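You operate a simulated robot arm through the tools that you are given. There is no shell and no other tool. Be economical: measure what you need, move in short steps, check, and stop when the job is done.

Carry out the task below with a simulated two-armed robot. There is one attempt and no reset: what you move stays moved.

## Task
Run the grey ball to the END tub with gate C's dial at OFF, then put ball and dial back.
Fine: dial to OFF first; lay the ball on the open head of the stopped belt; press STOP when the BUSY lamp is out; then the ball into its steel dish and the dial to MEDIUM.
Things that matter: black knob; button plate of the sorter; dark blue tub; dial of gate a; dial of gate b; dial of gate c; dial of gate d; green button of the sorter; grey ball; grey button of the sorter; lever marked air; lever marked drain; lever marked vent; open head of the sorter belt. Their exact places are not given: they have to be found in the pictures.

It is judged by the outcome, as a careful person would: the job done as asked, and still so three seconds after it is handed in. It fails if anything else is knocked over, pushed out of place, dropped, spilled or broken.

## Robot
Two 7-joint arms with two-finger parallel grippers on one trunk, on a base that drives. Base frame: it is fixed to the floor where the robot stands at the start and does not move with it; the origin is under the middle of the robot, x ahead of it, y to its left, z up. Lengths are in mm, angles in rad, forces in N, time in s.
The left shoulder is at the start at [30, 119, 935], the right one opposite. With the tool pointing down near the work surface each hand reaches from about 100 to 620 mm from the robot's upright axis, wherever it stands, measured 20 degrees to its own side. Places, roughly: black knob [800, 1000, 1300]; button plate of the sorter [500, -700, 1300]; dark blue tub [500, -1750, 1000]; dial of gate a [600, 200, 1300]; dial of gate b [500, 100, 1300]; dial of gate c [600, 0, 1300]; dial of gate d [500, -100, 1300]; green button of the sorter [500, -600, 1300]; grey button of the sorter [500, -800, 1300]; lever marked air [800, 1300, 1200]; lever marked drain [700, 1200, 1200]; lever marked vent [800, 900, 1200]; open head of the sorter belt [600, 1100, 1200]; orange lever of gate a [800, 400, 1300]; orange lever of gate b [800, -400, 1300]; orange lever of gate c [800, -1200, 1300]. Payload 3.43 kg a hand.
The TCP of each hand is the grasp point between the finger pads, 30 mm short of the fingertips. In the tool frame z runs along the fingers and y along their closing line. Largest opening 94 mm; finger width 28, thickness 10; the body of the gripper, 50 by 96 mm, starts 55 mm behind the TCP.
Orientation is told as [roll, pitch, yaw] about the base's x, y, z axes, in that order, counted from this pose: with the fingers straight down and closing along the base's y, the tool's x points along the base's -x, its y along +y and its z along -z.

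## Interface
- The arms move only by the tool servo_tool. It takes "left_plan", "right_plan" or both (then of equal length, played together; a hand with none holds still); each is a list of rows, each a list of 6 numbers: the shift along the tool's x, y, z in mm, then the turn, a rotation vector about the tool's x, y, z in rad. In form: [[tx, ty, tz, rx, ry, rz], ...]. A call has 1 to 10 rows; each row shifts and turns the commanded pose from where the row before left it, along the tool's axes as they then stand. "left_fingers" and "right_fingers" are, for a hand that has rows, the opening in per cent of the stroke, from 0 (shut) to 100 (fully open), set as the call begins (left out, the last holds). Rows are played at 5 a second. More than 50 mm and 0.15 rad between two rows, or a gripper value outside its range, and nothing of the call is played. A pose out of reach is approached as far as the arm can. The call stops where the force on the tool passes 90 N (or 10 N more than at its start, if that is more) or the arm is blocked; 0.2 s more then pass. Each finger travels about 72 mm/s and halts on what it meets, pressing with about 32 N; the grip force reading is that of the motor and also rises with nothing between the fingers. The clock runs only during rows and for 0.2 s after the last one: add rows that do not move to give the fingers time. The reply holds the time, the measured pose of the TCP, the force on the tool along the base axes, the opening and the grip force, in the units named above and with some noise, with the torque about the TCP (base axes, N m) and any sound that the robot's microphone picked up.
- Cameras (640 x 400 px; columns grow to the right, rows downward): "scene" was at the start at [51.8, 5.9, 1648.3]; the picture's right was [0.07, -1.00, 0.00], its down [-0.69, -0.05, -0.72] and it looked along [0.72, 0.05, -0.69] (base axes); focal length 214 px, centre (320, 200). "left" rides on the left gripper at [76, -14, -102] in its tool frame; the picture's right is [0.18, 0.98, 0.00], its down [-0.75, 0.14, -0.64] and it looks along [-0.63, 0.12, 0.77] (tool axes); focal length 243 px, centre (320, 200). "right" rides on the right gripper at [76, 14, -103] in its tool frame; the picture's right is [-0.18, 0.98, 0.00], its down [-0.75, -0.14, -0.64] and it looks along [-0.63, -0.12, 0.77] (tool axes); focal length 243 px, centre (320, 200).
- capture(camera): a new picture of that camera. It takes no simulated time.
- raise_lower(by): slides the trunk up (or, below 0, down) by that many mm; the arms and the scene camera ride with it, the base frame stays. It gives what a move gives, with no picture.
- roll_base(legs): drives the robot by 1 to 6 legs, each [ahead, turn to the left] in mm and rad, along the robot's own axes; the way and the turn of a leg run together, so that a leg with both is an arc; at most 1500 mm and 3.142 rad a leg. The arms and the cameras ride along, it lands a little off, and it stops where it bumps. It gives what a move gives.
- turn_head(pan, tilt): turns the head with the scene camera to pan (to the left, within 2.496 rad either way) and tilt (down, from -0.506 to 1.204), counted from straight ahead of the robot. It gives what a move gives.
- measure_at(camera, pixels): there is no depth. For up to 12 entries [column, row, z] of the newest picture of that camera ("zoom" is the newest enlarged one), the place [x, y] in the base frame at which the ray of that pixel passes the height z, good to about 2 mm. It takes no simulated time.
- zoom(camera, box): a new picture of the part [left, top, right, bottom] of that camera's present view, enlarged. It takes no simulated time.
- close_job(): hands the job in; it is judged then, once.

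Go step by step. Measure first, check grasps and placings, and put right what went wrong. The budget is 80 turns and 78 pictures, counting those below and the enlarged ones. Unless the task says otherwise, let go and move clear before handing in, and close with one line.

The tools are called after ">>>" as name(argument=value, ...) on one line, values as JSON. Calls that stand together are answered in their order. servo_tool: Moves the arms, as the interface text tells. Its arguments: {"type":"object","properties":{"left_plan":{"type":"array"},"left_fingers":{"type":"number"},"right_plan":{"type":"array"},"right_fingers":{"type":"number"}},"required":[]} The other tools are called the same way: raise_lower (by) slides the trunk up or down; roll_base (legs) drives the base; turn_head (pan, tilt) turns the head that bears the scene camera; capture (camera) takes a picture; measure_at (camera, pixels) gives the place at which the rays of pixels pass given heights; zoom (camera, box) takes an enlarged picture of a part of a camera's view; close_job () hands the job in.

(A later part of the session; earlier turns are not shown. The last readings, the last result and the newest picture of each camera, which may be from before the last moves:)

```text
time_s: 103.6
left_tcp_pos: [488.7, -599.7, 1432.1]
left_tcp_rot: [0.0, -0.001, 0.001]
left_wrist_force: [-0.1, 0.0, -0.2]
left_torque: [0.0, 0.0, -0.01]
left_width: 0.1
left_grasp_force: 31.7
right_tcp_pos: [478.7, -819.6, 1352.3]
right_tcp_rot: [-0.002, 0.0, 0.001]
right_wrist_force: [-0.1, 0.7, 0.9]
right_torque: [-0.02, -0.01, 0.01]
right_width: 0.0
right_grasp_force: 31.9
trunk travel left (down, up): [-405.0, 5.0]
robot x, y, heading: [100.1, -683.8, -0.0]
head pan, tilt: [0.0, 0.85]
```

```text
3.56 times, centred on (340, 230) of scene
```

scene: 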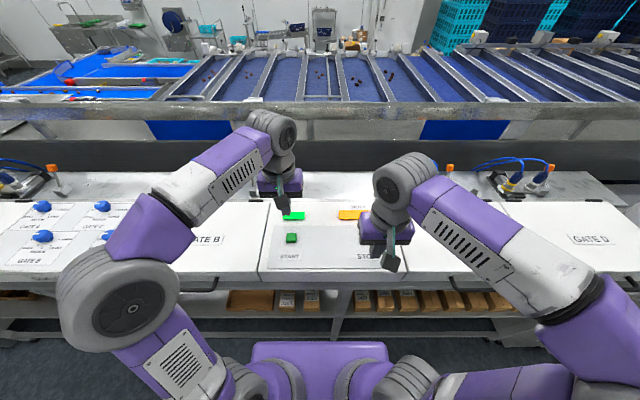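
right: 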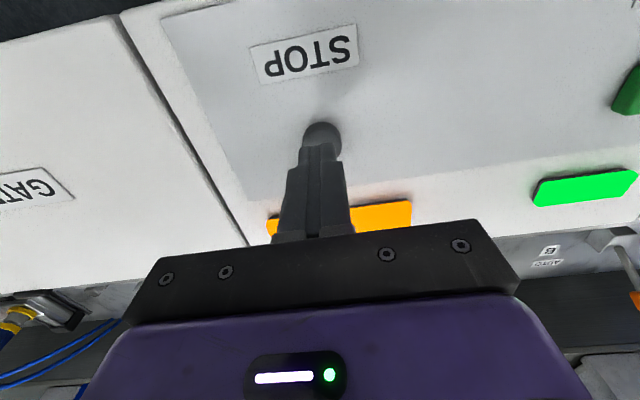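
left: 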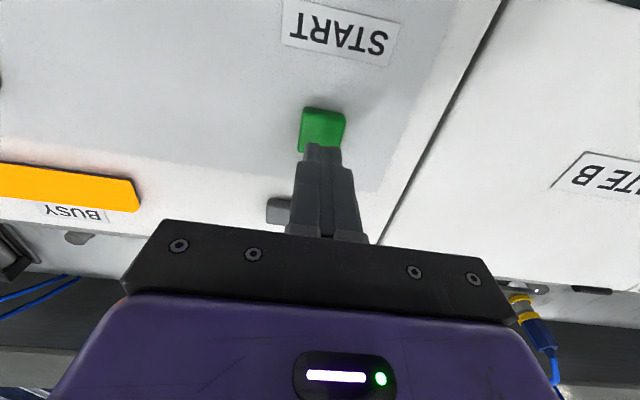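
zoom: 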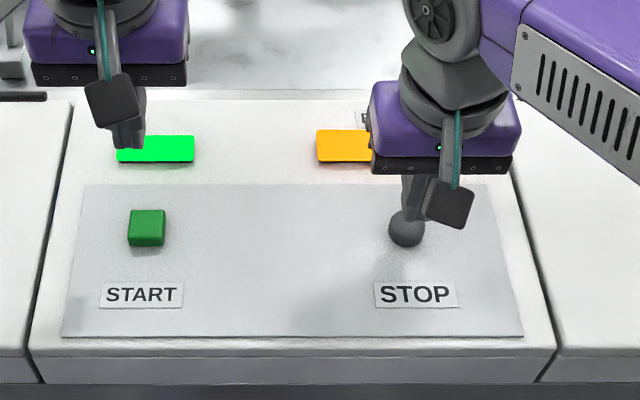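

BUSY is still lit after 12 s; I keep waiting.

>>> servo_tool(right_plan=[[0, 0, 0, 0, 0, 0], [0, 0, 0, 0, 0, 0], [0, 0, 0, 0, 0, 0], [0, 0, 0, 0, 0, 0], [0, 0, 0, 0, 0, 0], [0, 0, 0, 0, 0, 0], [0, 0, 0, 0, 0, 0], [0, 0, 0, 0, 0, 0], [0, 0, 0, 0, 0, 0], [0, 0, 0, 0, 0, 0]])

>>> servo_tool(right_plan=[[0, 0, 0, 0, 0, 0], [0, 0, 0, 0, 0, 0], [0, 0, 0, 0, 0, 0], [0, 0, 0, 0, 0, 0], [0, 0, 0, 0, 0, 0], [0, 0, 0, 0, 0, 0], [0, 0, 0, 0, 0, 0], [0, 0, 0, 0, 0, 0], [0, 0, 0, 0, 0, 0], [0, 0, 0, 0, 0, 0]])

>>> servo_tool(right_plan=[[0, 0, 0, 0, 0, 0], [0, 0, 0, 0, 0, 0], [0, 0, 0, 0, 0, 0], [0, 0, 0, 0, 0, 0], [0, 0, 0, 0, 0, 0], [0, 0, 0, 0, 0, 0], [0, 0, 0, 0, 0, 0], [0, 0, 0, 0, 0, 0], [0, 0, 0, 0, 0, 0], [0, 0, 0, 0, 0, 0]])

>>> zoom(camera="scene", box=[250, 180, 430, 280])

```text
time_s: 105.8
left_tcp_pos: [487.6, -599.3, 1431.9]
left_tcp_rot: [0.001, -0.002, 0.001]
left_wrist_force: [-0.8, 0.1, -0.1]
left_torque: [0.03, 0.02, -0.03]
left_width: 0.0
left_grasp_force: 32.0
right_tcp_pos: [479.3, -818.8, 1351.5]
right_tcp_rot: [0.001, 0.001, 0.0]
right_wrist_force: [-0.3, 0.3, -0.2]
right_torque: [-0.01, -0.01, 0.01]
right_width: 0.0
right_grasp_force: 31.9
trunk travel left (down, up): [-405.0, 5.0]
robot x, y, heading: [94.3, -683.6, 0.003]
head pan, tilt: [0.0, 0.85]
```

```text
time_s: 108.0
left_tcp_pos: [490.1, -599.4, 1432.9]
left_tcp_rot: [-0.001, -0.002, 0.001]
left_wrist_force: [-0.1, -0.2, -0.6]
left_torque: [0.01, 0.0, 0.0]
left_width: 0.1
left_grasp_force: 32.2
right_tcp_pos: [480.2, -818.7, 1352.2]
right_tcp_rot: [-0.001, 0.0, 0.0]
right_wrist_force: [0.7, 0.0, -1.3]
right_torque: [-0.01, 0.0, 0.0]
right_width: 0.0
right_grasp_force: 32.1
trunk travel left (down, up): [-405.0, 5.0]
robot x, y, heading: [96.4, -686.5, -0.002]
head pan, tilt: [0.0, 0.85]
```

```text
time_s: 110.2
left_tcp_pos: [489.0, -599.3, 1433.2]
left_tcp_rot: [0.0, -0.001, 0.002]
left_wrist_force: [-0.3, -0.7, -0.4]
left_torque: [0.02, -0.02, 0.01]
left_width: 0.0
left_grasp_force: 32.3
right_tcp_pos: [479.1, -819.5, 1351.6]
right_tcp_rot: [0.002, -0.001, -0.001]
right_wrist_force: [0.2, 0.2, 0.2]
right_torque: [0.01, 0.0, 0.0]
right_width: 0.0
right_grasp_force: 31.8
trunk travel left (down, up): [-405.0, 5.0]
robot x, y, heading: [102.1, -683.0, -0.002]
head pan, tilt: [0.0, 0.85]
```

```text
3.56 times, centred on (340, 230) of scene
```

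zoom: 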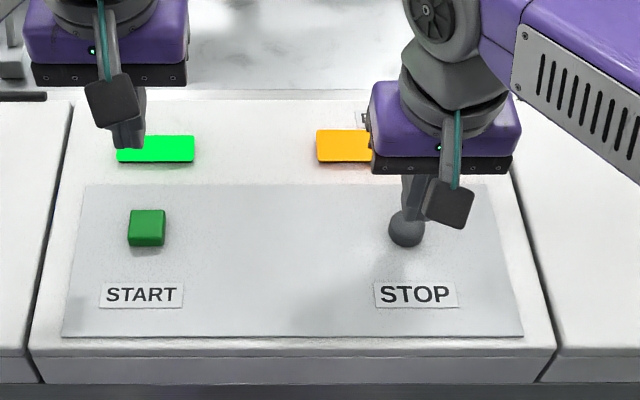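

Still lit at 110 s; waiting longer.

>>> servo_tool(right_plan=[[0, 0, 0, 0, 0, 0], [0, 0, 0, 0, 0, 0], [0, 0, 0, 0, 0, 0], [0, 0, 0, 0, 0, 0], [0, 0, 0, 0, 0, 0], [0, 0, 0, 0, 0, 0], [0, 0, 0, 0, 0, 0], [0, 0, 0, 0, 0, 0], [0, 0, 0, 0, 0, 0], [0, 0, 0, 0, 0, 0]])

>>> servo_tool(right_plan=[[0, 0, 0, 0, 0, 0], [0, 0, 0, 0, 0, 0], [0, 0, 0, 0, 0, 0], [0, 0, 0, 0, 0, 0], [0, 0, 0, 0, 0, 0], [0, 0, 0, 0, 0, 0], [0, 0, 0, 0, 0, 0], [0, 0, 0, 0, 0, 0], [0, 0, 0, 0, 0, 0], [0, 0, 0, 0, 0, 0]])

>>> servo_tool(right_plan=[[0, 0, 0, 0, 0, 0], [0, 0, 0, 0, 0, 0], [0, 0, 0, 0, 0, 0], [0, 0, 0, 0, 0, 0], [0, 0, 0, 0, 0, 0], [0, 0, 0, 0, 0, 0], [0, 0, 0, 0, 0, 0], [0, 0, 0, 0, 0, 0], [0, 0, 0, 0, 0, 0], [0, 0, 0, 0, 0, 0]])

>>> servo_tool(right_plan=[[0, 0, 0, 0, 0, 0], [0, 0, 0, 0, 0, 0], [0, 0, 0, 0, 0, 0], [0, 0, 0, 0, 0, 0], [0, 0, 0, 0, 0, 0], [0, 0, 0, 0, 0, 0], [0, 0, 0, 0, 0, 0], [0, 0, 0, 0, 0, 0], [0, 0, 0, 0, 0, 0], [0, 0, 0, 0, 0, 0]])

>>> zoom(camera="scene", box=[250, 180, 430, 280])

```text
time_s: 112.4
left_tcp_pos: [489.1, -599.2, 1432.8]
left_tcp_rot: [0.0, -0.004, 0.0]
left_wrist_force: [0.9, -0.9, -0.3]
left_torque: [0.02, 0.04, 0.0]
left_width: 0.2
left_grasp_force: 32.3
right_tcp_pos: [479.2, -819.3, 1352.6]
right_tcp_rot: [0.001, 0.0, 0.0]
right_wrist_force: [-0.7, -1.1, 0.5]
right_torque: [0.03, 0.01, 0.01]
right_width: 0.0
right_grasp_force: 32.3
trunk travel left (down, up): [-405.0, 5.0]
robot x, y, heading: [96.2, -684.2, 0.002]
head pan, tilt: [0.0, 0.85]
```

```text
time_s: 114.6
left_tcp_pos: [489.5, -600.7, 1433.0]
left_tcp_rot: [0.002, 0.0, 0.001]
left_wrist_force: [-0.6, 0.1, -0.3]
left_torque: [0.01, 0.01, 0.05]
left_width: 0.0
left_grasp_force: 31.7
right_tcp_pos: [478.5, -819.7, 1351.5]
right_tcp_rot: [0.0, 0.0, -0.001]
right_wrist_force: [-0.5, -0.1, 0.3]
right_torque: [-0.01, -0.01, 0.01]
right_width: 0.0
right_grasp_force: 31.6
trunk travel left (down, up): [-405.0, 5.0]
robot x, y, heading: [96.8, -682.8, 0.002]
head pan, tilt: [0.0, 0.85]
```

```text
time_s: 116.8
left_tcp_pos: [489.6, -600.7, 1433.0]
left_tcp_rot: [0.0, -0.001, -0.001]
left_wrist_force: [0.3, 0.4, 0.8]
left_torque: [0.0, 0.01, -0.01]
left_width: 0.0
left_grasp_force: 32.3
right_tcp_pos: [478.1, -819.4, 1351.4]
right_tcp_rot: [0.0, -0.001, -0.002]
right_wrist_force: [0.0, 0.3, -0.6]
right_torque: [-0.04, -0.01, 0.01]
right_width: 0.0
right_grasp_force: 32.2
trunk travel left (down, up): [-405.0, 5.0]
robot x, y, heading: [104.1, -685.4, -0.005]
head pan, tilt: [0.0, 0.85]
```

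```text
time_s: 119.0
left_tcp_pos: [489.2, -598.7, 1433.2]
left_tcp_rot: [0.0, -0.003, 0.0]
left_wrist_force: [0.8, -0.1, -0.1]
left_torque: [-0.02, 0.02, 0.02]
left_width: 0.0
left_grasp_force: 31.7
right_tcp_pos: [479.4, -819.1, 1351.2]
right_tcp_rot: [0.0, -0.001, 0.0]
right_wrist_force: [0.0, 0.5, 0.5]
right_torque: [0.0, 0.02, 0.0]
right_width: 0.0
right_grasp_force: 31.8
trunk travel left (down, up): [-405.0, 5.0]
robot x, y, heading: [96.5, -685.3, 0.0]
head pan, tilt: [0.0, 0.85]
```

```text
3.56 times, centred on (340, 230) of scene
```

zoom: 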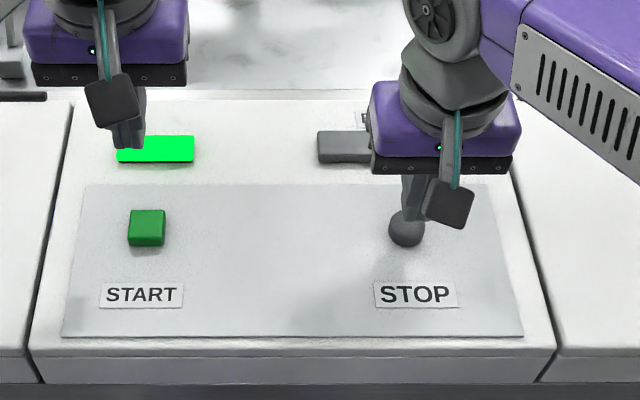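

BUSY is out. I press STOP with the closed right hand.

>>> servo_tool(right_plan=[[0, 0, 20, 0, 0, 0], [0, 0, 8, 0, 0, 0], [0, 0, 4, 0, 0, 0], [0, 0, 0, 0, 0, 0]])

>>> servo_tool(right_plan=[[0, 0, 2, 0, 0, 0], [0, 0, 2, 0, 0, 0], [0, 0, 0, 0, 0, 0]])

```text
time_s: 120.0
left_tcp_pos: [488.6, -599.5, 1432.2]
left_tcp_rot: [0.001, -0.002, 0.001]
left_wrist_force: [-0.2, 1.5, 0.1]
left_torque: [0.0, 0.04, 0.0]
left_width: 0.0
left_grasp_force: 31.8
right_tcp_pos: [478.7, -819.4, 1319.3]
right_tcp_rot: [0.003, -0.002, 0.001]
right_wrist_force: [2.3, 0.5, 3.6]
right_torque: [-0.02, -0.03, -0.02]
right_width: 0.0
right_grasp_force: 31.6
trunk travel left (down, up): [-405.0, 5.0]
robot x, y, heading: [98.1, -684.5, 0.002]
head pan, tilt: [0.0, 0.85]
heard: click
```

```text
time_s: 120.8
left_tcp_pos: [488.2, -598.7, 1433.3]
left_tcp_rot: [0.0, -0.002, 0.0]
left_wrist_force: [-0.3, 1.3, -0.2]
left_torque: [0.03, 0.0, 0.01]
left_width: 0.0
left_grasp_force: 32.0
right_tcp_pos: [480.4, -818.8, 1318.4]
right_tcp_rot: [0.001, -0.009, 0.001]
right_wrist_force: [5.4, -3.1, 36.9]
right_torque: [-0.1, -0.02, 0.07]
right_width: 0.1
right_grasp_force: 31.7
trunk travel left (down, up): [-405.0, 5.0]
robot x, y, heading: [97.6, -683.5, -0.001]
head pan, tilt: [0.0, 0.85]
```

STOP clicked. I lift off, fold both hands back, and look at lamps and to the right for the END tub.

>>> servo_tool(left_plan=[[0, 0, 0, 0, 0, 0], [33, 24, -3, 0, 0, 0], [33, 24, -3, 0, 0, 0], [33, 24, -3, 0, 0, 0], [33, 22, -3, 0, 0, 0], [0, 0, 0, 0, 0, 0]], right_plan=[[0, 0, -20, 0, 0, 0], [0, 0, -40, 0, 0, 0], [0, 0, -40, 0, 0, 0], [33, 0, 0, 0, 0, 0], [33, 0, 0, 0, 0, 0], [34, 8, 0, 0, 0, 0]], right_fingers=100)

>>> turn_head(pan=-0.6, tilt=0.7)

>>> capture(camera="scene")

```text
time_s: 122.2
left_tcp_pos: [359.2, -505.7, 1445.9]
left_tcp_rot: [0.001, 0.0, -0.001]
left_wrist_force: [0.9, -1.4, -0.6]
left_torque: [0.01, 0.0, 0.01]
left_width: 0.0
left_grasp_force: 32.4
right_tcp_pos: [376.0, -812.3, 1414.3]
right_tcp_rot: [0.0, 0.001, -0.001]
right_wrist_force: [0.7, 0.6, 1.1]
right_torque: [0.03, -0.01, 0.02]
right_width: 94.0
right_grasp_force: 0.0
trunk travel left (down, up): [-405.0, 5.0]
robot x, y, heading: [94.4, -685.7, 0.001]
head pan, tilt: [0.0, 0.85]
```

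```text
time_s: 123.2
left_tcp_pos: [358.5, -504.9, 1445.7]
left_tcp_rot: [0.001, -0.001, -0.002]
left_wrist_force: [0.7, -0.8, 0.1]
left_torque: [0.0, -0.03, -0.04]
left_width: 0.0
left_grasp_force: 32.0
right_tcp_pos: [377.9, -811.6, 1415.2]
right_tcp_rot: [0.001, 0.0, 0.0]
right_wrist_force: [-0.2, 0.2, 0.1]
right_torque: [0.01, 0.02, -0.03]
right_width: 93.9
right_grasp_force: 0.0
trunk travel left (down, up): [-405.0, 5.0]
robot x, y, heading: [96.8, -683.7, -0.005]
head pan, tilt: [-0.6, 0.7]
```

```text
17 pictures are left
```

scene: 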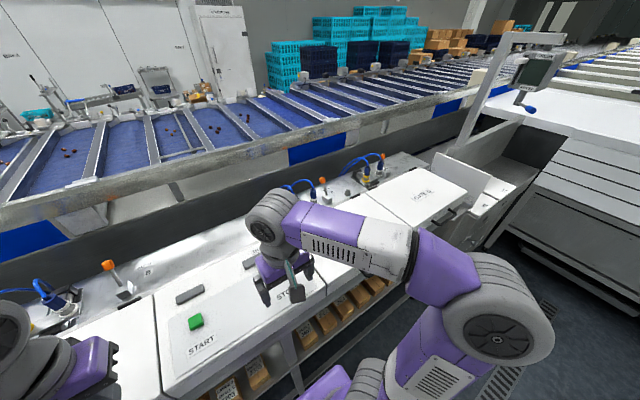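

The running lamp is out. I measure obstacles to the right before driving to the END side.

>>> measure_at(camera="scene", pixels=[[512, 232, 900], [575, 140, 1100], [640, 318, 700], [490, 240, 0], [480, 215, 1100], [455, 180, 1300], [437, 220, 1200], [510, 185, 1000]])

>>> zoom(camera="scene", box=[400, 130, 640, 330])

```text
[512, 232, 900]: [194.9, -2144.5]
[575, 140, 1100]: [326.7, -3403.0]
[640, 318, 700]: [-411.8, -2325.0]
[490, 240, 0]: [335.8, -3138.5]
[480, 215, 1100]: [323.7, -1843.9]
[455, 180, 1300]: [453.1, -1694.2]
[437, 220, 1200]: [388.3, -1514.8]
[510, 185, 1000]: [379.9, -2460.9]
```

```text
2.00 times, centred on (520, 230) of scene
```

zoom: 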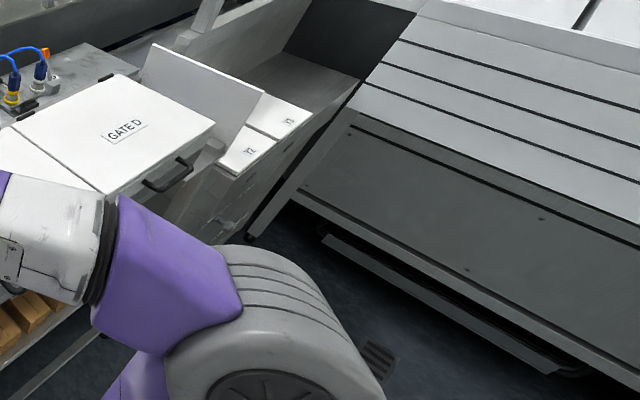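

The bench on the right stands at y≈-2150, so y -1450 is safe. I drive there and look at the END area.

>>> roll_base(legs=[[-290, 0.003], [0, -1.571], [780, 0], [0, 1.571]])

>>> turn_head(pan=-0.35, tilt=0.75)

>>> capture(camera="scene")

```text
time_s: 136.6
left_tcp_pos: [76.2, -1275.4, 1446.0]
left_tcp_rot: [0.0, -0.001, 0.006]
left_wrist_force: [0.0, -0.1, 0.2]
left_torque: [-0.01, -0.03, -0.01]
left_width: 0.0
left_grasp_force: 31.6
right_tcp_pos: [97.7, -1581.0, 1415.9]
right_tcp_rot: [0.003, 0.0, 0.006]
right_wrist_force: [0.9, 0.2, -0.1]
right_torque: [0.0, 0.0, 0.03]
right_width: 94.2
right_grasp_force: 0.1
trunk travel left (down, up): [-405.0, 5.0]
robot x, y, heading: [-184.2, -1456.7, 0.008]
head pan, tilt: [-0.6, 0.7]
```

```text
time_s: 137.4
left_tcp_pos: [75.9, -1275.3, 1445.2]
left_tcp_rot: [0.0, -0.003, 0.007]
left_wrist_force: [-0.1, 0.8, 0.9]
left_torque: [0.01, 0.01, -0.01]
left_width: 0.0
left_grasp_force: 31.7
right_tcp_pos: [96.3, -1581.7, 1414.2]
right_tcp_rot: [0.003, -0.001, 0.007]
right_wrist_force: [-0.2, -0.4, 0.1]
right_torque: [0.06, 0.01, -0.05]
right_width: 94.0
right_grasp_force: 0.0
trunk travel left (down, up): [-405.0, 5.0]
robot x, y, heading: [-185.3, -1454.8, 0.007]
head pan, tilt: [-0.351, 0.75]
```

```text
15 pictures are left
```

scene: 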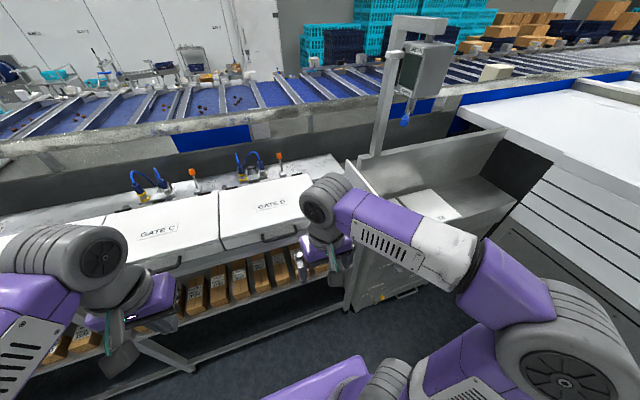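

The tub area is hidden behind the right forearm; I drive 200 forward and use the right wrist camera from above.

>>> roll_base(legs=[[200, -0.007]])

>>> capture(camera="right")

```text
time_s: 139.0
left_tcp_pos: [275.5, -1275.7, 1445.7]
left_tcp_rot: [0.0, -0.002, 0.002]
left_wrist_force: [-0.1, 0.0, -0.2]
left_torque: [-0.02, 0.01, 0.04]
left_width: 0.0
left_grasp_force: 31.7
right_tcp_pos: [294.4, -1582.2, 1415.0]
right_tcp_rot: [0.002, 0.0, 0.003]
right_wrist_force: [-0.2, -0.1, -0.5]
right_torque: [0.01, -0.01, 0.01]
right_width: 93.7
right_grasp_force: 0.1
trunk travel left (down, up): [-405.0, 5.0]
robot x, y, heading: [12.1, -1453.9, -0.001]
head pan, tilt: [-0.351, 0.75]
```

```text
14 pictures are left
```

right: 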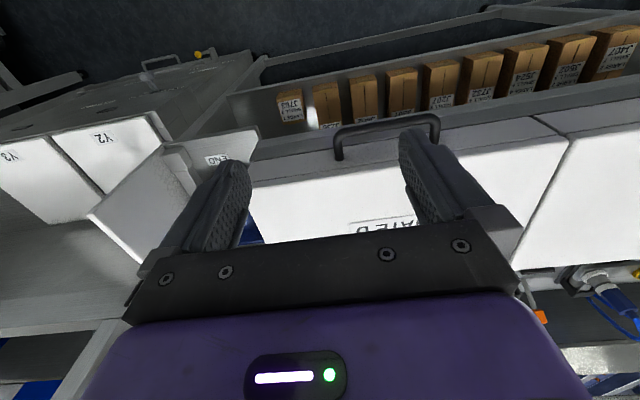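

A blue patch at (252,232) beside the END label (218,158) is the tub. I measure and move the right hand over to it.

>>> measure_at(camera="right", pixels=[[252, 232, 1100], [252, 232, 1000], [218, 158, 1150], [95, 215, 1300], [165, 145, 1300], [250, 185, 1270], [255, 130, 1150]])

>>> servo_tool(right_plan=[[-20, -35, -5, 0, 0, 0], [-20, -35, 0, 0, 0, 0], [-20, -35, 0, 0, 0, 0], [0, 0, 0, 0, 0, 0]])

>>> capture(camera="right")

```text
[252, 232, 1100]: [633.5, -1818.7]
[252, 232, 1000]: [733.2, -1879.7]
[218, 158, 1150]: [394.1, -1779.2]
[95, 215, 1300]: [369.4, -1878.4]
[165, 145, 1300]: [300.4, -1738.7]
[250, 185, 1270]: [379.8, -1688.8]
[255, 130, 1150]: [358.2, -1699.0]
```

```text
time_s: 140.0
left_tcp_pos: [275.3, -1274.8, 1446.5]
left_tcp_rot: [-0.001, -0.001, 0.0]
left_wrist_force: [0.7, 0.8, 0.4]
left_torque: [-0.03, -0.04, -0.02]
left_width: 0.1
left_grasp_force: 31.9
right_tcp_pos: [354.3, -1686.4, 1418.4]
right_tcp_rot: [0.001, -0.002, 0.002]
right_wrist_force: [0.0, -0.5, -0.2]
right_torque: [-0.04, -0.02, 0.01]
right_width: 94.0
right_grasp_force: 0.2
trunk travel left (down, up): [-405.0, 5.0]
robot x, y, heading: [12.8, -1458.1, -0.004]
head pan, tilt: [-0.351, 0.75]
```

```text
13 pictures are left
```

right: 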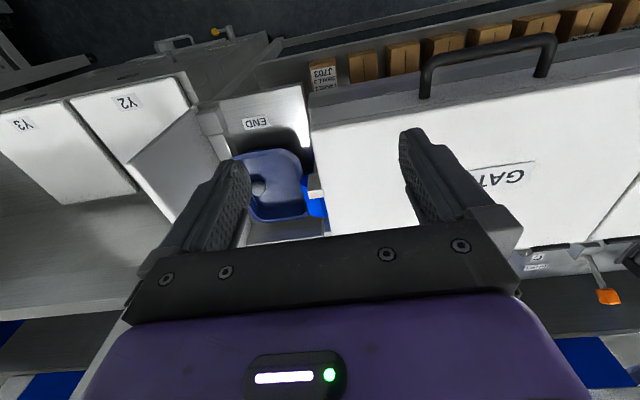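

The tub is visible with the ball inside at (258,187). I measure it and move over it for a second view.

>>> measure_at(camera="right", pixels=[[258, 187, 1100], [258, 187, 1050], [258, 187, 1000], [310, 205, 1161], [320, 195, 1200], [232, 170, 1080], [305, 200, 1080], [270, 150, 1080]])

>>> roll_base(legs=[[90, 0]])

>>> servo_tool(right_plan=[[-25, -35, 0, 0, 0, 0], [-25, -35, 0, 0, 0, 0], [0, -20, 0, 0, 0, 0], [0, 0, 0, 0, 0, 0]])

>>> capture(camera="right")

```text
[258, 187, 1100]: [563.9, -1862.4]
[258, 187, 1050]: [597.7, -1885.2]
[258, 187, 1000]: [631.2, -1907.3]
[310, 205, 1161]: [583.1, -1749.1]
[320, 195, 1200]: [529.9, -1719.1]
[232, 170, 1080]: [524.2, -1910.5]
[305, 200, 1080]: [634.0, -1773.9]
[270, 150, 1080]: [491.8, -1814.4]
```

```text
time_s: 141.1
left_tcp_pos: [364.6, -1276.3, 1446.5]
left_tcp_rot: [-0.002, -0.002, -0.001]
left_wrist_force: [-0.5, -0.8, 0.5]
left_torque: [-0.02, -0.04, -0.01]
left_width: 0.0
left_grasp_force: 32.1
right_tcp_pos: [442.4, -1686.7, 1417.4]
right_tcp_rot: [0.003, -0.002, 0.001]
right_wrist_force: [0.5, -0.3, 0.3]
right_torque: [-0.01, -0.01, 0.0]
right_width: 93.9
right_grasp_force: 0.0
trunk travel left (down, up): [-405.0, 5.0]
robot x, y, heading: [105.5, -1456.9, 0.004]
head pan, tilt: [-0.351, 0.75]
```

```text
time_s: 142.1
left_tcp_pos: [365.5, -1276.0, 1446.7]
left_tcp_rot: [-0.001, -0.001, 0.0]
left_wrist_force: [-0.2, -0.2, 1.2]
left_torque: [0.01, 0.04, 0.0]
left_width: 0.0
left_grasp_force: 31.3
right_tcp_pos: [494.6, -1776.8, 1419.2]
right_tcp_rot: [0.002, -0.002, 0.002]
right_wrist_force: [-0.2, 0.7, -0.1]
right_torque: [-0.01, 0.03, -0.03]
right_width: 94.0
right_grasp_force: 0.1
trunk travel left (down, up): [-405.0, 5.0]
robot x, y, heading: [101.5, -1457.6, -0.003]
head pan, tilt: [-0.351, 0.75]
```

```text
12 pictures are left
```

right: 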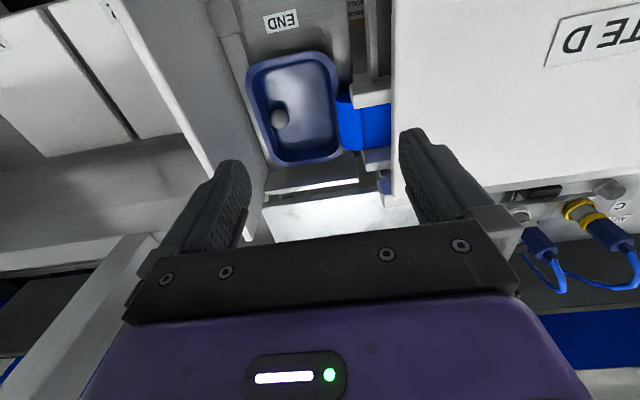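

Two views put the ball at about (569,-1866,1092), with a plate close on its -y side (top ≈1270). I turn the robot 0.3 rad right for reach, then turn the gripper to close along x so that it stays clear of the plate.

>>> roll_base(legs=[[0, -0.3], [40, 0]])

>>> servo_tool(right_plan=[[0, 0, 0, 0, 0, 0.15], [0, 0, 0, 0, 0, 0.15], [0, 0, 0, 0, 0, 0.15], [0, 0, 0, 0, 0, 0.15], [0, 0, 0, 0, 0, 0.15], [0, 0, 0, 0, 0, 0.15], [0, 0, 0, 0, 0, 0.15], [0, 0, 0, 0, 0, 0.15], [0, 0, 0, 0, 0, 0]])

```text
time_s: 143.9
left_tcp_pos: [440.3, -1373.2, 1447.3]
left_tcp_rot: [0.002, -0.005, -0.302]
left_wrist_force: [-0.7, 0.1, 0.1]
left_torque: [-0.03, -0.06, -0.03]
left_width: 0.0
left_grasp_force: 32.3
right_tcp_pos: [415.4, -1890.4, 1420.2]
right_tcp_rot: [-0.001, -0.003, -0.301]
right_wrist_force: [-0.5, 0.8, -0.1]
right_torque: [-0.01, 0.01, 0.01]
right_width: 94.0
right_grasp_force: 0.1
trunk travel left (down, up): [-405.0, 5.0]
robot x, y, heading: [139.3, -1468.5, -0.301]
head pan, tilt: [-0.351, 0.75]
```

```text
time_s: 145.9
left_tcp_pos: [443.7, -1373.9, 1446.9]
left_tcp_rot: [0.001, -0.003, -0.301]
left_wrist_force: [-0.4, -0.4, -0.3]
left_torque: [-0.01, 0.02, 0.0]
left_width: 0.0
left_grasp_force: 31.9
right_tcp_pos: [419.8, -1890.2, 1418.4]
right_tcp_rot: [0.001, 0.001, -1.502]
right_wrist_force: [1.2, 0.1, 0.4]
right_torque: [0.0, -0.01, -0.01]
right_width: 93.9
right_grasp_force: 0.0
trunk travel left (down, up): [-405.0, 5.0]
robot x, y, heading: [139.7, -1467.9, -0.3]
head pan, tilt: [-0.351, 0.75]
```

Yaw is -1.50. I move above the ball while lowering to about TCP 1340.

>>> servo_tool(right_plan=[[3.4, 37.9, 20, 0, 0, 0], [3.4, 37.9, 20, 0, 0, 0], [3.4, 37.8, 20, 0, 0, 0], [3.4, 37.8, 20, 0, 0, 0], [0, 0, 0, 0, 0, 0]])

>>> capture(camera="right")

```text
time_s: 147.1
left_tcp_pos: [442.4, -1373.8, 1447.2]
left_tcp_rot: [0.002, -0.003, -0.301]
left_wrist_force: [-0.7, 0.2, 0.4]
left_torque: [0.02, -0.01, 0.0]
left_width: 0.0
left_grasp_force: 31.9
right_tcp_pos: [566.8, -1866.6, 1340.0]
right_tcp_rot: [0.003, 0.0, -1.5]
right_wrist_force: [-0.8, 0.7, -0.8]
right_torque: [-0.01, -0.02, 0.0]
right_width: 94.0
right_grasp_force: 0.1
trunk travel left (down, up): [-405.0, 5.0]
robot x, y, heading: [139.4, -1469.8, -0.301]
head pan, tilt: [-0.351, 0.75]
```

```text
11 pictures are left
```

right: 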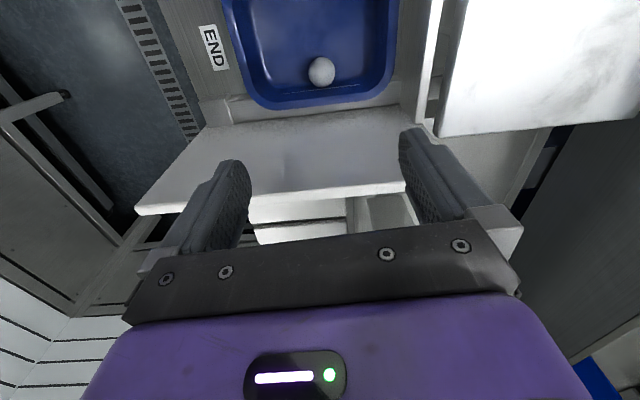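

The third view confirms the ball at (568,-1866,1093), with about 50 mm to the plate. I descend with a narrower opening to TCP 1150, watching forces.

>>> servo_tool(right_plan=[[0.5, 1.5, 40, 0, 0, 0], [0, 0, 40, 0, 0, 0], [0, 0, 40, 0, 0, 0], [0, 0, 35, 0, 0, 0], [0, 0, 35, 0, 0, 0], [0, 0, 0, 0, 0, 0]], right_fingers=70)

>>> capture(camera="right")

```text
time_s: 148.5
left_tcp_pos: [444.5, -1374.1, 1446.3]
left_tcp_rot: [0.001, -0.001, -0.301]
left_wrist_force: [0.0, -0.6, 0.7]
left_torque: [-0.01, -0.01, -0.01]
left_width: 0.0
left_grasp_force: 32.2
right_tcp_pos: [569.1, -1864.7, 1148.7]
right_tcp_rot: [0.002, 0.001, -1.499]
right_wrist_force: [-0.1, 0.6, -0.9]
right_torque: [0.01, 0.01, -0.04]
right_width: 66.2
right_grasp_force: 0.1
trunk travel left (down, up): [-405.0, 5.0]
robot x, y, heading: [136.8, -1470.5, -0.298]
head pan, tilt: [-0.351, 0.75]
```

```text
10 pictures are left
```

right: 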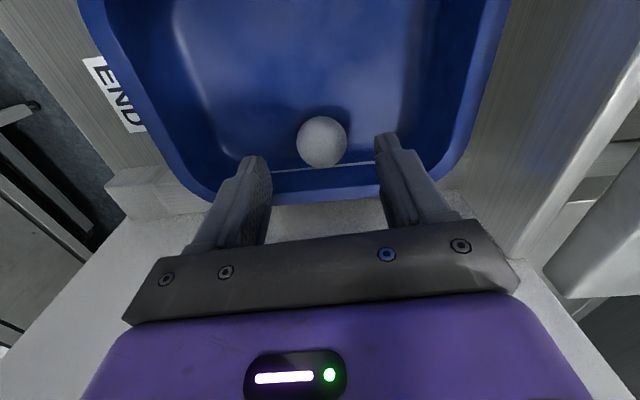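

Ball is centred between the fingers, 54 mm below the TCP. I lower 19 mm (same shallow grip as before) and close.

>>> servo_tool(right_plan=[[0, 0, 10, 0, 0, 0], [0, 0, 9, 0, 0, 0], [0, 0, 0, 0, 0, 0]])

>>> servo_tool(right_plan=[[0, 0, 0, 0, 0, 0], [0, 0, 0, 0, 0, 0], [0, 0, 0, 0, 0, 0], [0, 0, 0, 0, 0, 0]], right_fingers=0)

```text
time_s: 149.3
left_tcp_pos: [444.0, -1374.7, 1447.5]
left_tcp_rot: [-0.001, -0.002, -0.303]
left_wrist_force: [-0.5, 0.7, -1.1]
left_torque: [0.0, 0.01, 0.03]
left_width: 0.3
left_grasp_force: 31.3
right_tcp_pos: [569.8, -1864.7, 1130.4]
right_tcp_rot: [0.001, -0.001, -1.498]
right_wrist_force: [0.2, 0.1, -1.3]
right_torque: [-0.02, -0.01, 0.02]
right_width: 65.7
right_grasp_force: 0.1
trunk travel left (down, up): [-405.0, 5.0]
robot x, y, heading: [142.1, -1469.1, -0.301]
head pan, tilt: [-0.351, 0.75]
```

```text
time_s: 150.3
left_tcp_pos: [443.8, -1373.2, 1446.4]
left_tcp_rot: [0.0, 0.0, -0.302]
left_wrist_force: [-0.7, -0.8, 0.5]
left_torque: [-0.01, -0.01, 0.0]
left_width: 0.0
left_grasp_force: 31.6
right_tcp_pos: [570.8, -1865.7, 1131.2]
right_tcp_rot: [0.002, 0.0, -1.501]
right_wrist_force: [-0.1, 0.4, -0.2]
right_torque: [0.0, 0.01, 0.02]
right_width: 31.9
right_grasp_force: 31.5
trunk travel left (down, up): [-405.0, 5.0]
robot x, y, heading: [137.5, -1466.3, -0.3]
head pan, tilt: [-0.351, 0.75]
```

Gripped at 31.9 mm. For a firmer hold on the long carry I open, go 3 mm lower, and regrip, then lift slowly.

>>> servo_tool(right_plan=[[0, 0, 0, 0, 0, 0], [0, 0, 3, 0, 0, 0], [0, 0, 0, 0, 0, 0]], right_fingers=48)

>>> servo_tool(right_plan=[[0, 0, 0, 0, 0, 0], [0, 0, 0, 0, 0, 0], [0, 0, 0, 0, 0, 0]], right_fingers=0)

>>> servo_tool(right_plan=[[0, 0, -4, 0, 0, 0], [0, 0, -8, 0, 0, 0], [0, 0, -18, 0, 0, 0], [0, 0, -30, 0, 0, 0], [0, 0, -40, 0, 0, 0], [0, 0, -40, 0, 0, 0], [0, 0, -40, 0, 0, 0], [0, 0, -40, 0, 0, 0], [0, 0, 0, 0, 0, 0]])

>>> capture(camera="right")

```text
time_s: 151.1
left_tcp_pos: [444.8, -1374.8, 1446.7]
left_tcp_rot: [0.0, -0.003, -0.302]
left_wrist_force: [-0.3, -0.3, 0.1]
left_torque: [0.01, -0.03, 0.01]
left_width: 0.1
left_grasp_force: 32.0
right_tcp_pos: [569.7, -1864.8, 1127.5]
right_tcp_rot: [0.003, 0.0, -1.499]
right_wrist_force: [-0.5, 1.1, -0.5]
right_torque: [0.0, 0.02, 0.02]
right_width: 45.0
right_grasp_force: 0.0
trunk travel left (down, up): [-405.0, 5.0]
robot x, y, heading: [142.2, -1466.7, -0.294]
head pan, tilt: [-0.351, 0.75]
```

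```text
time_s: 151.9
left_tcp_pos: [445.2, -1374.3, 1446.0]
left_tcp_rot: [-0.001, -0.003, -0.302]
left_wrist_force: [0.0, -0.6, -0.4]
left_torque: [0.05, -0.01, -0.01]
left_width: 0.0
left_grasp_force: 31.9
right_tcp_pos: [570.5, -1865.6, 1126.7]
right_tcp_rot: [0.002, 0.0, -1.5]
right_wrist_force: [0.0, 0.5, -0.3]
right_torque: [0.02, 0.0, 0.0]
right_width: 31.8
right_grasp_force: 32.6
trunk travel left (down, up): [-405.0, 5.0]
robot x, y, heading: [141.8, -1470.3, -0.299]
head pan, tilt: [-0.351, 0.75]
```

```text
time_s: 153.9
left_tcp_pos: [444.3, -1373.4, 1446.8]
left_tcp_rot: [0.001, -0.003, -0.303]
left_wrist_force: [-0.7, 0.2, -0.3]
left_torque: [-0.04, -0.01, 0.01]
left_width: 0.4
left_grasp_force: 32.1
right_tcp_pos: [570.8, -1866.3, 1348.4]
right_tcp_rot: [0.002, 0.001, -1.498]
right_wrist_force: [-0.5, 0.9, -0.6]
right_torque: [0.03, -0.02, -0.03]
right_width: 32.3
right_grasp_force: 31.8
trunk travel left (down, up): [-405.0, 5.0]
robot x, y, heading: [140.4, -1472.3, -0.299]
head pan, tilt: [-0.351, 0.75]
```

```text
9 pictures are left
```

right: 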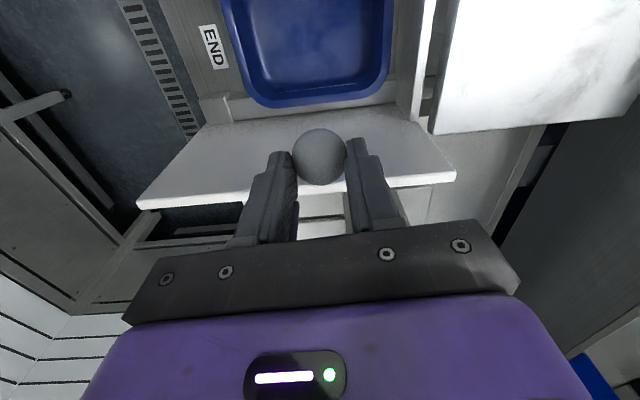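

The tub is empty and the ball is held (32.3 mm). I pull the hand back and unturn it, then back the robot out.

>>> servo_tool(right_plan=[[-3.4, -37.9, -18, 0, 0, 0], [-3.4, -37.9, -18, 0, 0, 0], [-3.4, -37.8, -18, 0, 0, 0], [-3.4, -37.8, -14, 0, 0, 0], [0, 0, 0, 0, 0, -0.15], [0, 0, 0, 0, 0, -0.15], [0, 0, 0, 0, 0, -0.15], [0, 0, 0, 0, 0, -0.15], [0, 0, 0, 0, 0, -0.15], [0, 0, 0, 0, 0, -0.15]])

>>> servo_tool(right_plan=[[0, 0, 0, 0, 0, -0.15], [0, 0, 0, 0, 0, -0.15], [0, 40, 0, 0, 0, 0], [0, 40, 0, 0, 0, 0], [20, 40, 0, 0, 0, 0], [20, 0, 0, 0, 0, 0], [0, 0, 0, 0, 0, 0]])

>>> roll_base(legs=[[-40, 0], [0, 0.3], [-290, 0]])

```text
time_s: 156.1
left_tcp_pos: [444.1, -1372.7, 1447.1]
left_tcp_rot: [0.001, 0.0, -0.302]
left_wrist_force: [-1.0, -0.2, 0.1]
left_torque: [-0.03, 0.01, 0.01]
left_width: 0.0
left_grasp_force: 32.0
right_tcp_pos: [420.8, -1891.3, 1416.3]
right_tcp_rot: [0.002, -0.002, -0.596]
right_wrist_force: [-0.4, 0.9, -0.5]
right_torque: [0.03, 0.01, -0.03]
right_width: 32.2
right_grasp_force: 31.7
trunk travel left (down, up): [-405.0, 5.0]
robot x, y, heading: [144.5, -1467.2, -0.301]
head pan, tilt: [-0.351, 0.75]
```

```text
time_s: 157.7
left_tcp_pos: [444.6, -1373.3, 1445.9]
left_tcp_rot: [0.0, -0.001, -0.301]
left_wrist_force: [-0.1, 0.2, 0.4]
left_torque: [0.04, 0.02, -0.02]
left_width: 0.3
left_grasp_force: 31.5
right_tcp_pos: [420.1, -1762.1, 1413.9]
right_tcp_rot: [0.001, -0.002, -0.3]
right_wrist_force: [-0.7, 0.6, -1.0]
right_torque: [0.0, 0.03, -0.03]
right_width: 32.1
right_grasp_force: 32.0
trunk travel left (down, up): [-405.0, 5.0]
robot x, y, heading: [140.8, -1466.3, -0.305]
head pan, tilt: [-0.351, 0.75]
```

```text
time_s: 161.2
left_tcp_pos: [77.1, -1276.5, 1447.1]
left_tcp_rot: [0.001, -0.002, -0.003]
left_wrist_force: [0.1, -0.4, 1.1]
left_torque: [-0.03, 0.0, 0.02]
left_width: 0.0
left_grasp_force: 32.4
right_tcp_pos: [167.7, -1654.5, 1414.6]
right_tcp_rot: [0.002, 0.001, 0.0]
right_wrist_force: [0.3, 1.4, 0.0]
right_torque: [0.04, 0.02, 0.01]
right_width: 32.1
right_grasp_force: 32.1
trunk travel left (down, up): [-405.0, 5.0]
robot x, y, heading: [-184.7, -1452.9, 0.002]
head pan, tilt: [-0.351, 0.75]
```

The ball is still held (32.1 mm). I drive back along the aisle to the dish.

>>> roll_base(legs=[[0, 1.569], [1300, 0], [1060, 0], [0, -1.571]])

>>> turn_head(pan=0, tilt=0.85)

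```text
time_s: 180.3
left_tcp_pos: [167.9, 1063.4, 1446.4]
left_tcp_rot: [0.0, -0.002, -0.046]
left_wrist_force: [-0.8, 0.2, 0.1]
left_torque: [-0.01, 0.01, 0.02]
left_width: 0.0
left_grasp_force: 32.0
right_tcp_pos: [242.4, 680.3, 1416.3]
right_tcp_rot: [0.001, -0.001, -0.043]
right_wrist_force: [-0.3, -0.7, -0.8]
right_torque: [0.06, 0.0, 0.0]
right_width: 32.1
right_grasp_force: 31.7
trunk travel left (down, up): [-405.0, 5.0]
robot x, y, heading: [-104.5, 896.4, -0.045]
head pan, tilt: [-0.351, 0.75]
```

```text
time_s: 181.1
left_tcp_pos: [169.1, 1063.4, 1446.4]
left_tcp_rot: [0.0, -0.001, -0.045]
left_wrist_force: [0.1, 1.1, 0.6]
left_torque: [0.02, 0.0, 0.01]
left_width: 0.0
left_grasp_force: 31.3
right_tcp_pos: [242.7, 681.5, 1415.1]
right_tcp_rot: [0.004, -0.002, -0.044]
right_wrist_force: [0.0, 0.9, -0.1]
right_torque: [-0.06, -0.02, -0.01]
right_width: 32.3
right_grasp_force: 31.9
trunk travel left (down, up): [-405.0, 5.0]
robot x, y, heading: [-100.4, 894.6, -0.045]
head pan, tilt: [0.0, 0.85]
```

Robot is at (-100,895). I go forward 205 straightening the heading, then bring the hand over the dish.

>>> roll_base(legs=[[205, 0.045]])

>>> capture(camera="scene")

```text
time_s: 182.7
left_tcp_pos: [364.9, 1070.5, 1446.9]
left_tcp_rot: [0.001, -0.004, -0.002]
left_wrist_force: [1.4, 0.2, -0.3]
left_torque: [0.0, -0.02, -0.02]
left_width: 0.1
left_grasp_force: 32.1
right_tcp_pos: [455.7, 690.9, 1414.9]
right_tcp_rot: [0.001, 0.0, 0.0]
right_wrist_force: [-0.2, 0.1, 0.1]
right_torque: [-0.02, 0.0, 0.0]
right_width: 32.7
right_grasp_force: 32.0
trunk travel left (down, up): [-405.0, 5.0]
robot x, y, heading: [106.3, 890.2, -0.003]
head pan, tilt: [0.0, 0.85]
```

```text
8 pictures are left
```

scene: 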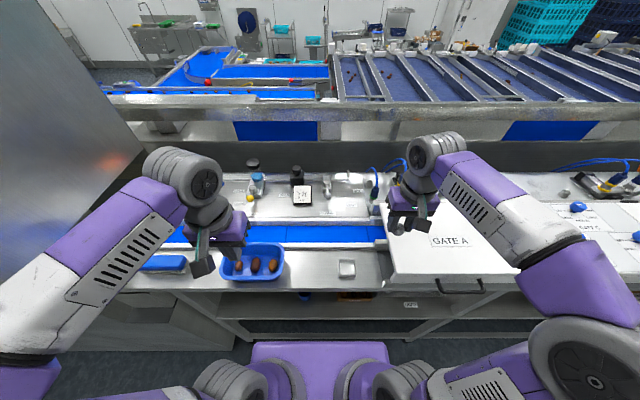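

The dish is at (347,269). I measure it, move over it, and lower to TCP 1260.

>>> measure_at(camera="scene", pixels=[[347, 269, 1180], [347, 269, 1160]])

>>> servo_tool(right_plan=[[0, 37, 0, 0, 0, 0], [0, 37, 0, 0, 0, 0], [2, 36, 0, 0, 0, 0], [0, 0, 45, 0, 0, 0], [0, 0, 45, 0, 0, 0], [0, 0, 45, 0, 0, 0], [0, 0, 20, 0, 0, 0], [0, 0, 0, 0, 0, 0]])

>>> capture(camera="right")

```text
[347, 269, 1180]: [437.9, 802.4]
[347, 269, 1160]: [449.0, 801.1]
```

```text
time_s: 184.5
left_tcp_pos: [364.8, 1071.1, 1446.9]
left_tcp_rot: [0.0, -0.001, -0.003]
left_wrist_force: [0.1, 0.2, 1.0]
left_torque: [0.0, -0.01, 0.03]
left_width: 0.2
left_grasp_force: 31.8
right_tcp_pos: [454.7, 802.2, 1257.7]
right_tcp_rot: [0.002, -0.001, -0.001]
right_wrist_force: [0.5, -0.4, 0.0]
right_torque: [0.0, -0.03, 0.0]
right_width: 32.2
right_grasp_force: 32.4
trunk travel left (down, up): [-405.0, 5.0]
robot x, y, heading: [104.1, 889.3, -0.005]
head pan, tilt: [0.0, 0.85]
```

```text
7 pictures are left
```

right: 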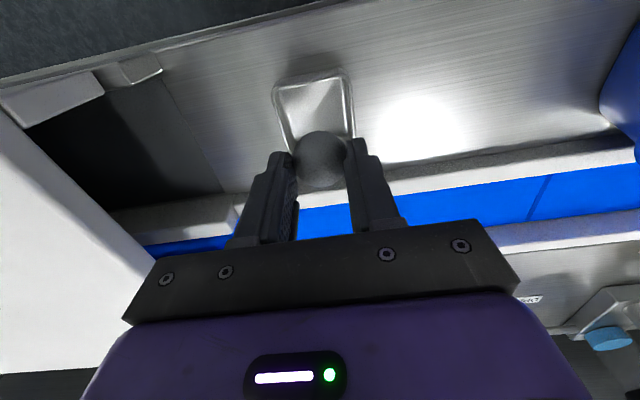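

Dish centre works out to about (451,802). I shift 2.5 mm and lower to TCP 1213, fingertips just above the rim.

>>> servo_tool(right_plan=[[2.5, 0, 15, 0, 0, 0], [0, 0, 15, 0, 0, 0], [0, 0, 8, 0, 0, 0], [0, 0, 4, 0, 0, 0], [0, 0, 0, 0, 0, 0]])

>>> servo_tool(right_plan=[[0, 0, 2, 0, 0, 0], [0, 0, 0, 0, 0, 0]])

>>> capture(camera="right")

```text
time_s: 185.7
left_tcp_pos: [365.1, 1070.5, 1445.0]
left_tcp_rot: [0.001, -0.001, -0.002]
left_wrist_force: [0.7, -1.0, -0.3]
left_torque: [0.0, 0.0, -0.01]
left_width: 0.0
left_grasp_force: 31.8
right_tcp_pos: [451.1, 802.7, 1217.0]
right_tcp_rot: [0.0, -0.004, 0.0]
right_wrist_force: [-0.9, -0.7, 0.9]
right_torque: [0.03, -0.01, 0.0]
right_width: 32.3
right_grasp_force: 32.2
trunk travel left (down, up): [-405.0, 5.0]
robot x, y, heading: [105.9, 891.2, -0.002]
head pan, tilt: [0.0, 0.85]
```

```text
time_s: 186.3
left_tcp_pos: [365.6, 1071.0, 1446.3]
left_tcp_rot: [0.001, -0.001, -0.001]
left_wrist_force: [0.2, 0.5, 0.1]
left_torque: [0.01, 0.02, 0.01]
left_width: 0.0
left_grasp_force: 31.4
right_tcp_pos: [451.3, 802.9, 1216.1]
right_tcp_rot: [0.002, -0.002, 0.0]
right_wrist_force: [-0.3, -0.3, 0.6]
right_torque: [-0.01, -0.01, 0.01]
right_width: 32.3
right_grasp_force: 31.8
trunk travel left (down, up): [-405.0, 5.0]
robot x, y, heading: [105.2, 892.5, -0.0]
head pan, tilt: [0.0, 0.85]
```

```text
6 pictures are left
```

right: 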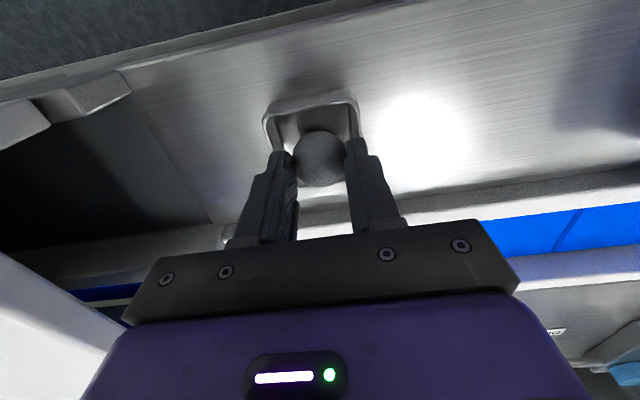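

The ball sits over the dish with room. I lower 3 mm more, then open gently.

>>> servo_tool(right_plan=[[2, -0.5, 2, 0, 0, 0], [0, 0, 1.5, 0, 0, 0], [0, 0, 0, 0, 0, 0]])

>>> servo_tool(right_plan=[[0, 0, 0, 0, 0, 0], [0, 0, 0, 0, 0, 0], [0, 0, 0, 0, 0, 0], [0, 0, 0, 0, 0, 0]], right_fingers=60)

>>> servo_tool(right_plan=[[0, 0, -10, 0, 0, 0], [0, 0, -30, 0, 0, 0], [0, 0, -40, 0, 0, 0], [0, 0, 0, 0, 0, 0]])

>>> capture(camera="right")

```text
time_s: 187.1
left_tcp_pos: [364.3, 1070.5, 1447.0]
left_tcp_rot: [-0.001, -0.002, -0.002]
left_wrist_force: [0.1, 0.9, 0.6]
left_torque: [-0.03, -0.03, -0.01]
left_width: 0.0
left_grasp_force: 31.8
right_tcp_pos: [449.6, 802.1, 1212.0]
right_tcp_rot: [0.0, 0.0, 0.002]
right_wrist_force: [0.4, -0.3, -0.3]
right_torque: [-0.02, 0.01, 0.0]
right_width: 32.1
right_grasp_force: 32.1
trunk travel left (down, up): [-405.0, 5.0]
robot x, y, heading: [102.9, 891.4, -0.003]
head pan, tilt: [0.0, 0.85]
```

```text
time_s: 188.1
left_tcp_pos: [366.1, 1071.4, 1445.6]
left_tcp_rot: [0.001, -0.001, -0.001]
left_wrist_force: [0.2, 0.1, 0.5]
left_torque: [0.03, 0.01, -0.02]
left_width: 0.0
left_grasp_force: 31.9
right_tcp_pos: [449.7, 801.1, 1212.3]
right_tcp_rot: [0.001, -0.002, -0.001]
right_wrist_force: [0.1, 0.5, -0.2]
right_torque: [-0.02, -0.01, 0.02]
right_width: 56.3
right_grasp_force: 0.0
trunk travel left (down, up): [-405.0, 5.0]
robot x, y, heading: [100.0, 891.8, -0.002]
head pan, tilt: [0.0, 0.85]
```

```text
time_s: 189.1
left_tcp_pos: [365.0, 1072.0, 1446.6]
left_tcp_rot: [0.0, -0.001, -0.001]
left_wrist_force: [-0.3, 1.0, 0.3]
left_torque: [0.01, -0.01, -0.01]
left_width: 0.0
left_grasp_force: 32.2
right_tcp_pos: [451.5, 801.5, 1293.7]
right_tcp_rot: [0.002, -0.001, 0.0]
right_wrist_force: [0.9, 0.3, -0.3]
right_torque: [0.02, -0.01, 0.0]
right_width: 56.3
right_grasp_force: 0.1
trunk travel left (down, up): [-405.0, 5.0]
robot x, y, heading: [100.2, 889.7, -0.002]
head pan, tilt: [0.0, 0.85]
```

```text
5 pictures are left
```

right: 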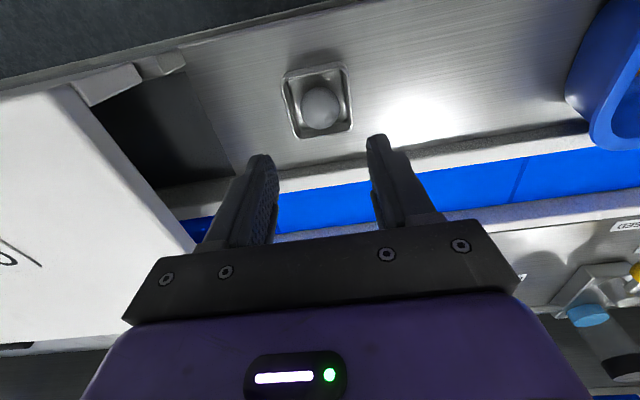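

The ball is back in its dish. I fold the hand and drive back to the dials.

>>> servo_tool(right_plan=[[0, 0, -40, 0, 0, 0], [0, 0, -40, 0, 0, 0], [0, 0, -40, 0, 0, 0], [35, -15, 0, 0, 0, 0], [35, -15, 0, 0, 0, 0], [0, 0, 0, 0, 0, 0]], right_fingers=100)

>>> roll_base(legs=[[-300, 0], [0, -1.571], [890, 0], [0, 1.571]])

```text
time_s: 190.5
left_tcp_pos: [367.4, 1071.8, 1445.1]
left_tcp_rot: [-0.002, -0.002, -0.002]
left_wrist_force: [0.4, -0.6, -0.5]
left_torque: [-0.02, 0.01, 0.01]
left_width: 0.0
left_grasp_force: 32.5
right_tcp_pos: [379.9, 773.4, 1411.5]
right_tcp_rot: [-0.001, 0.001, 0.001]
right_wrist_force: [0.0, 0.8, -0.7]
right_torque: [-0.02, 0.01, 0.0]
right_width: 94.0
right_grasp_force: 0.1
trunk travel left (down, up): [-405.0, 5.0]
robot x, y, heading: [100.4, 891.7, 0.002]
head pan, tilt: [0.0, 0.85]
```

```text
time_s: 204.5
left_tcp_pos: [59.7, 185.4, 1446.9]
left_tcp_rot: [0.001, -0.002, -0.001]
left_wrist_force: [-0.5, 0.7, 0.5]
left_torque: [-0.01, -0.02, -0.02]
left_width: 0.0
left_grasp_force: 32.1
right_tcp_pos: [73.7, -111.2, 1412.4]
right_tcp_rot: [0.002, -0.002, -0.003]
right_wrist_force: [0.6, 0.7, 0.2]
right_torque: [-0.01, 0.01, 0.0]
right_width: 93.9
right_grasp_force: 0.0
trunk travel left (down, up): [-405.0, 5.0]
robot x, y, heading: [-203.3, 11.0, 0.003]
head pan, tilt: [0.0, 0.85]
```

I drive forward 310 and bring the right hand over dial C with yaw -0.75.

>>> roll_base(legs=[[310, -0.003]])

>>> servo_tool(right_plan=[[-35, 24, 6, 0, 0, 0], [-35, 24, 6, 0, 0, 0], [-35, 24, 6, 0, 0, 0], [-35, 24, 6, 0, 0, 0], [-30, 24, 6, 0, 0, 0], [0, 0, 0, 0, 0, 0.15], [0, 0, 0, 0, 0, 0.15], [0, 0, 0, 0, 0, 0.15], [0, 0, 0, 0, 0, 0.15], [0, 0, 0, 0, 0, 0.15]])

```text
time_s: 206.6
left_tcp_pos: [371.7, 186.3, 1446.4]
left_tcp_rot: [0.002, -0.003, -0.004]
left_wrist_force: [-0.1, 0.4, -0.9]
left_torque: [0.03, 0.01, 0.0]
left_width: 0.1
left_grasp_force: 32.4
right_tcp_pos: [386.3, -113.2, 1412.4]
right_tcp_rot: [0.003, -0.001, 0.0]
right_wrist_force: [0.4, -0.8, 0.4]
right_torque: [0.03, 0.0, 0.02]
right_width: 94.0
right_grasp_force: 0.0
trunk travel left (down, up): [-405.0, 5.0]
robot x, y, heading: [108.0, 3.8, -0.001]
head pan, tilt: [0.0, 0.85]
```

```text
time_s: 208.8
left_tcp_pos: [371.2, 185.9, 1446.7]
left_tcp_rot: [0.001, -0.002, -0.003]
left_wrist_force: [-0.1, -0.3, -0.8]
left_torque: [0.02, -0.01, -0.01]
left_width: 0.2
left_grasp_force: 32.3
right_tcp_pos: [556.6, 7.2, 1382.0]
right_tcp_rot: [0.0, 0.0, -0.754]
right_wrist_force: [-1.0, 0.6, 0.3]
right_torque: [0.03, -0.03, -0.01]
right_width: 94.1
right_grasp_force: 0.0
trunk travel left (down, up): [-405.0, 5.0]
robot x, y, heading: [107.8, 4.9, -0.012]
head pan, tilt: [0.0, 0.85]
```

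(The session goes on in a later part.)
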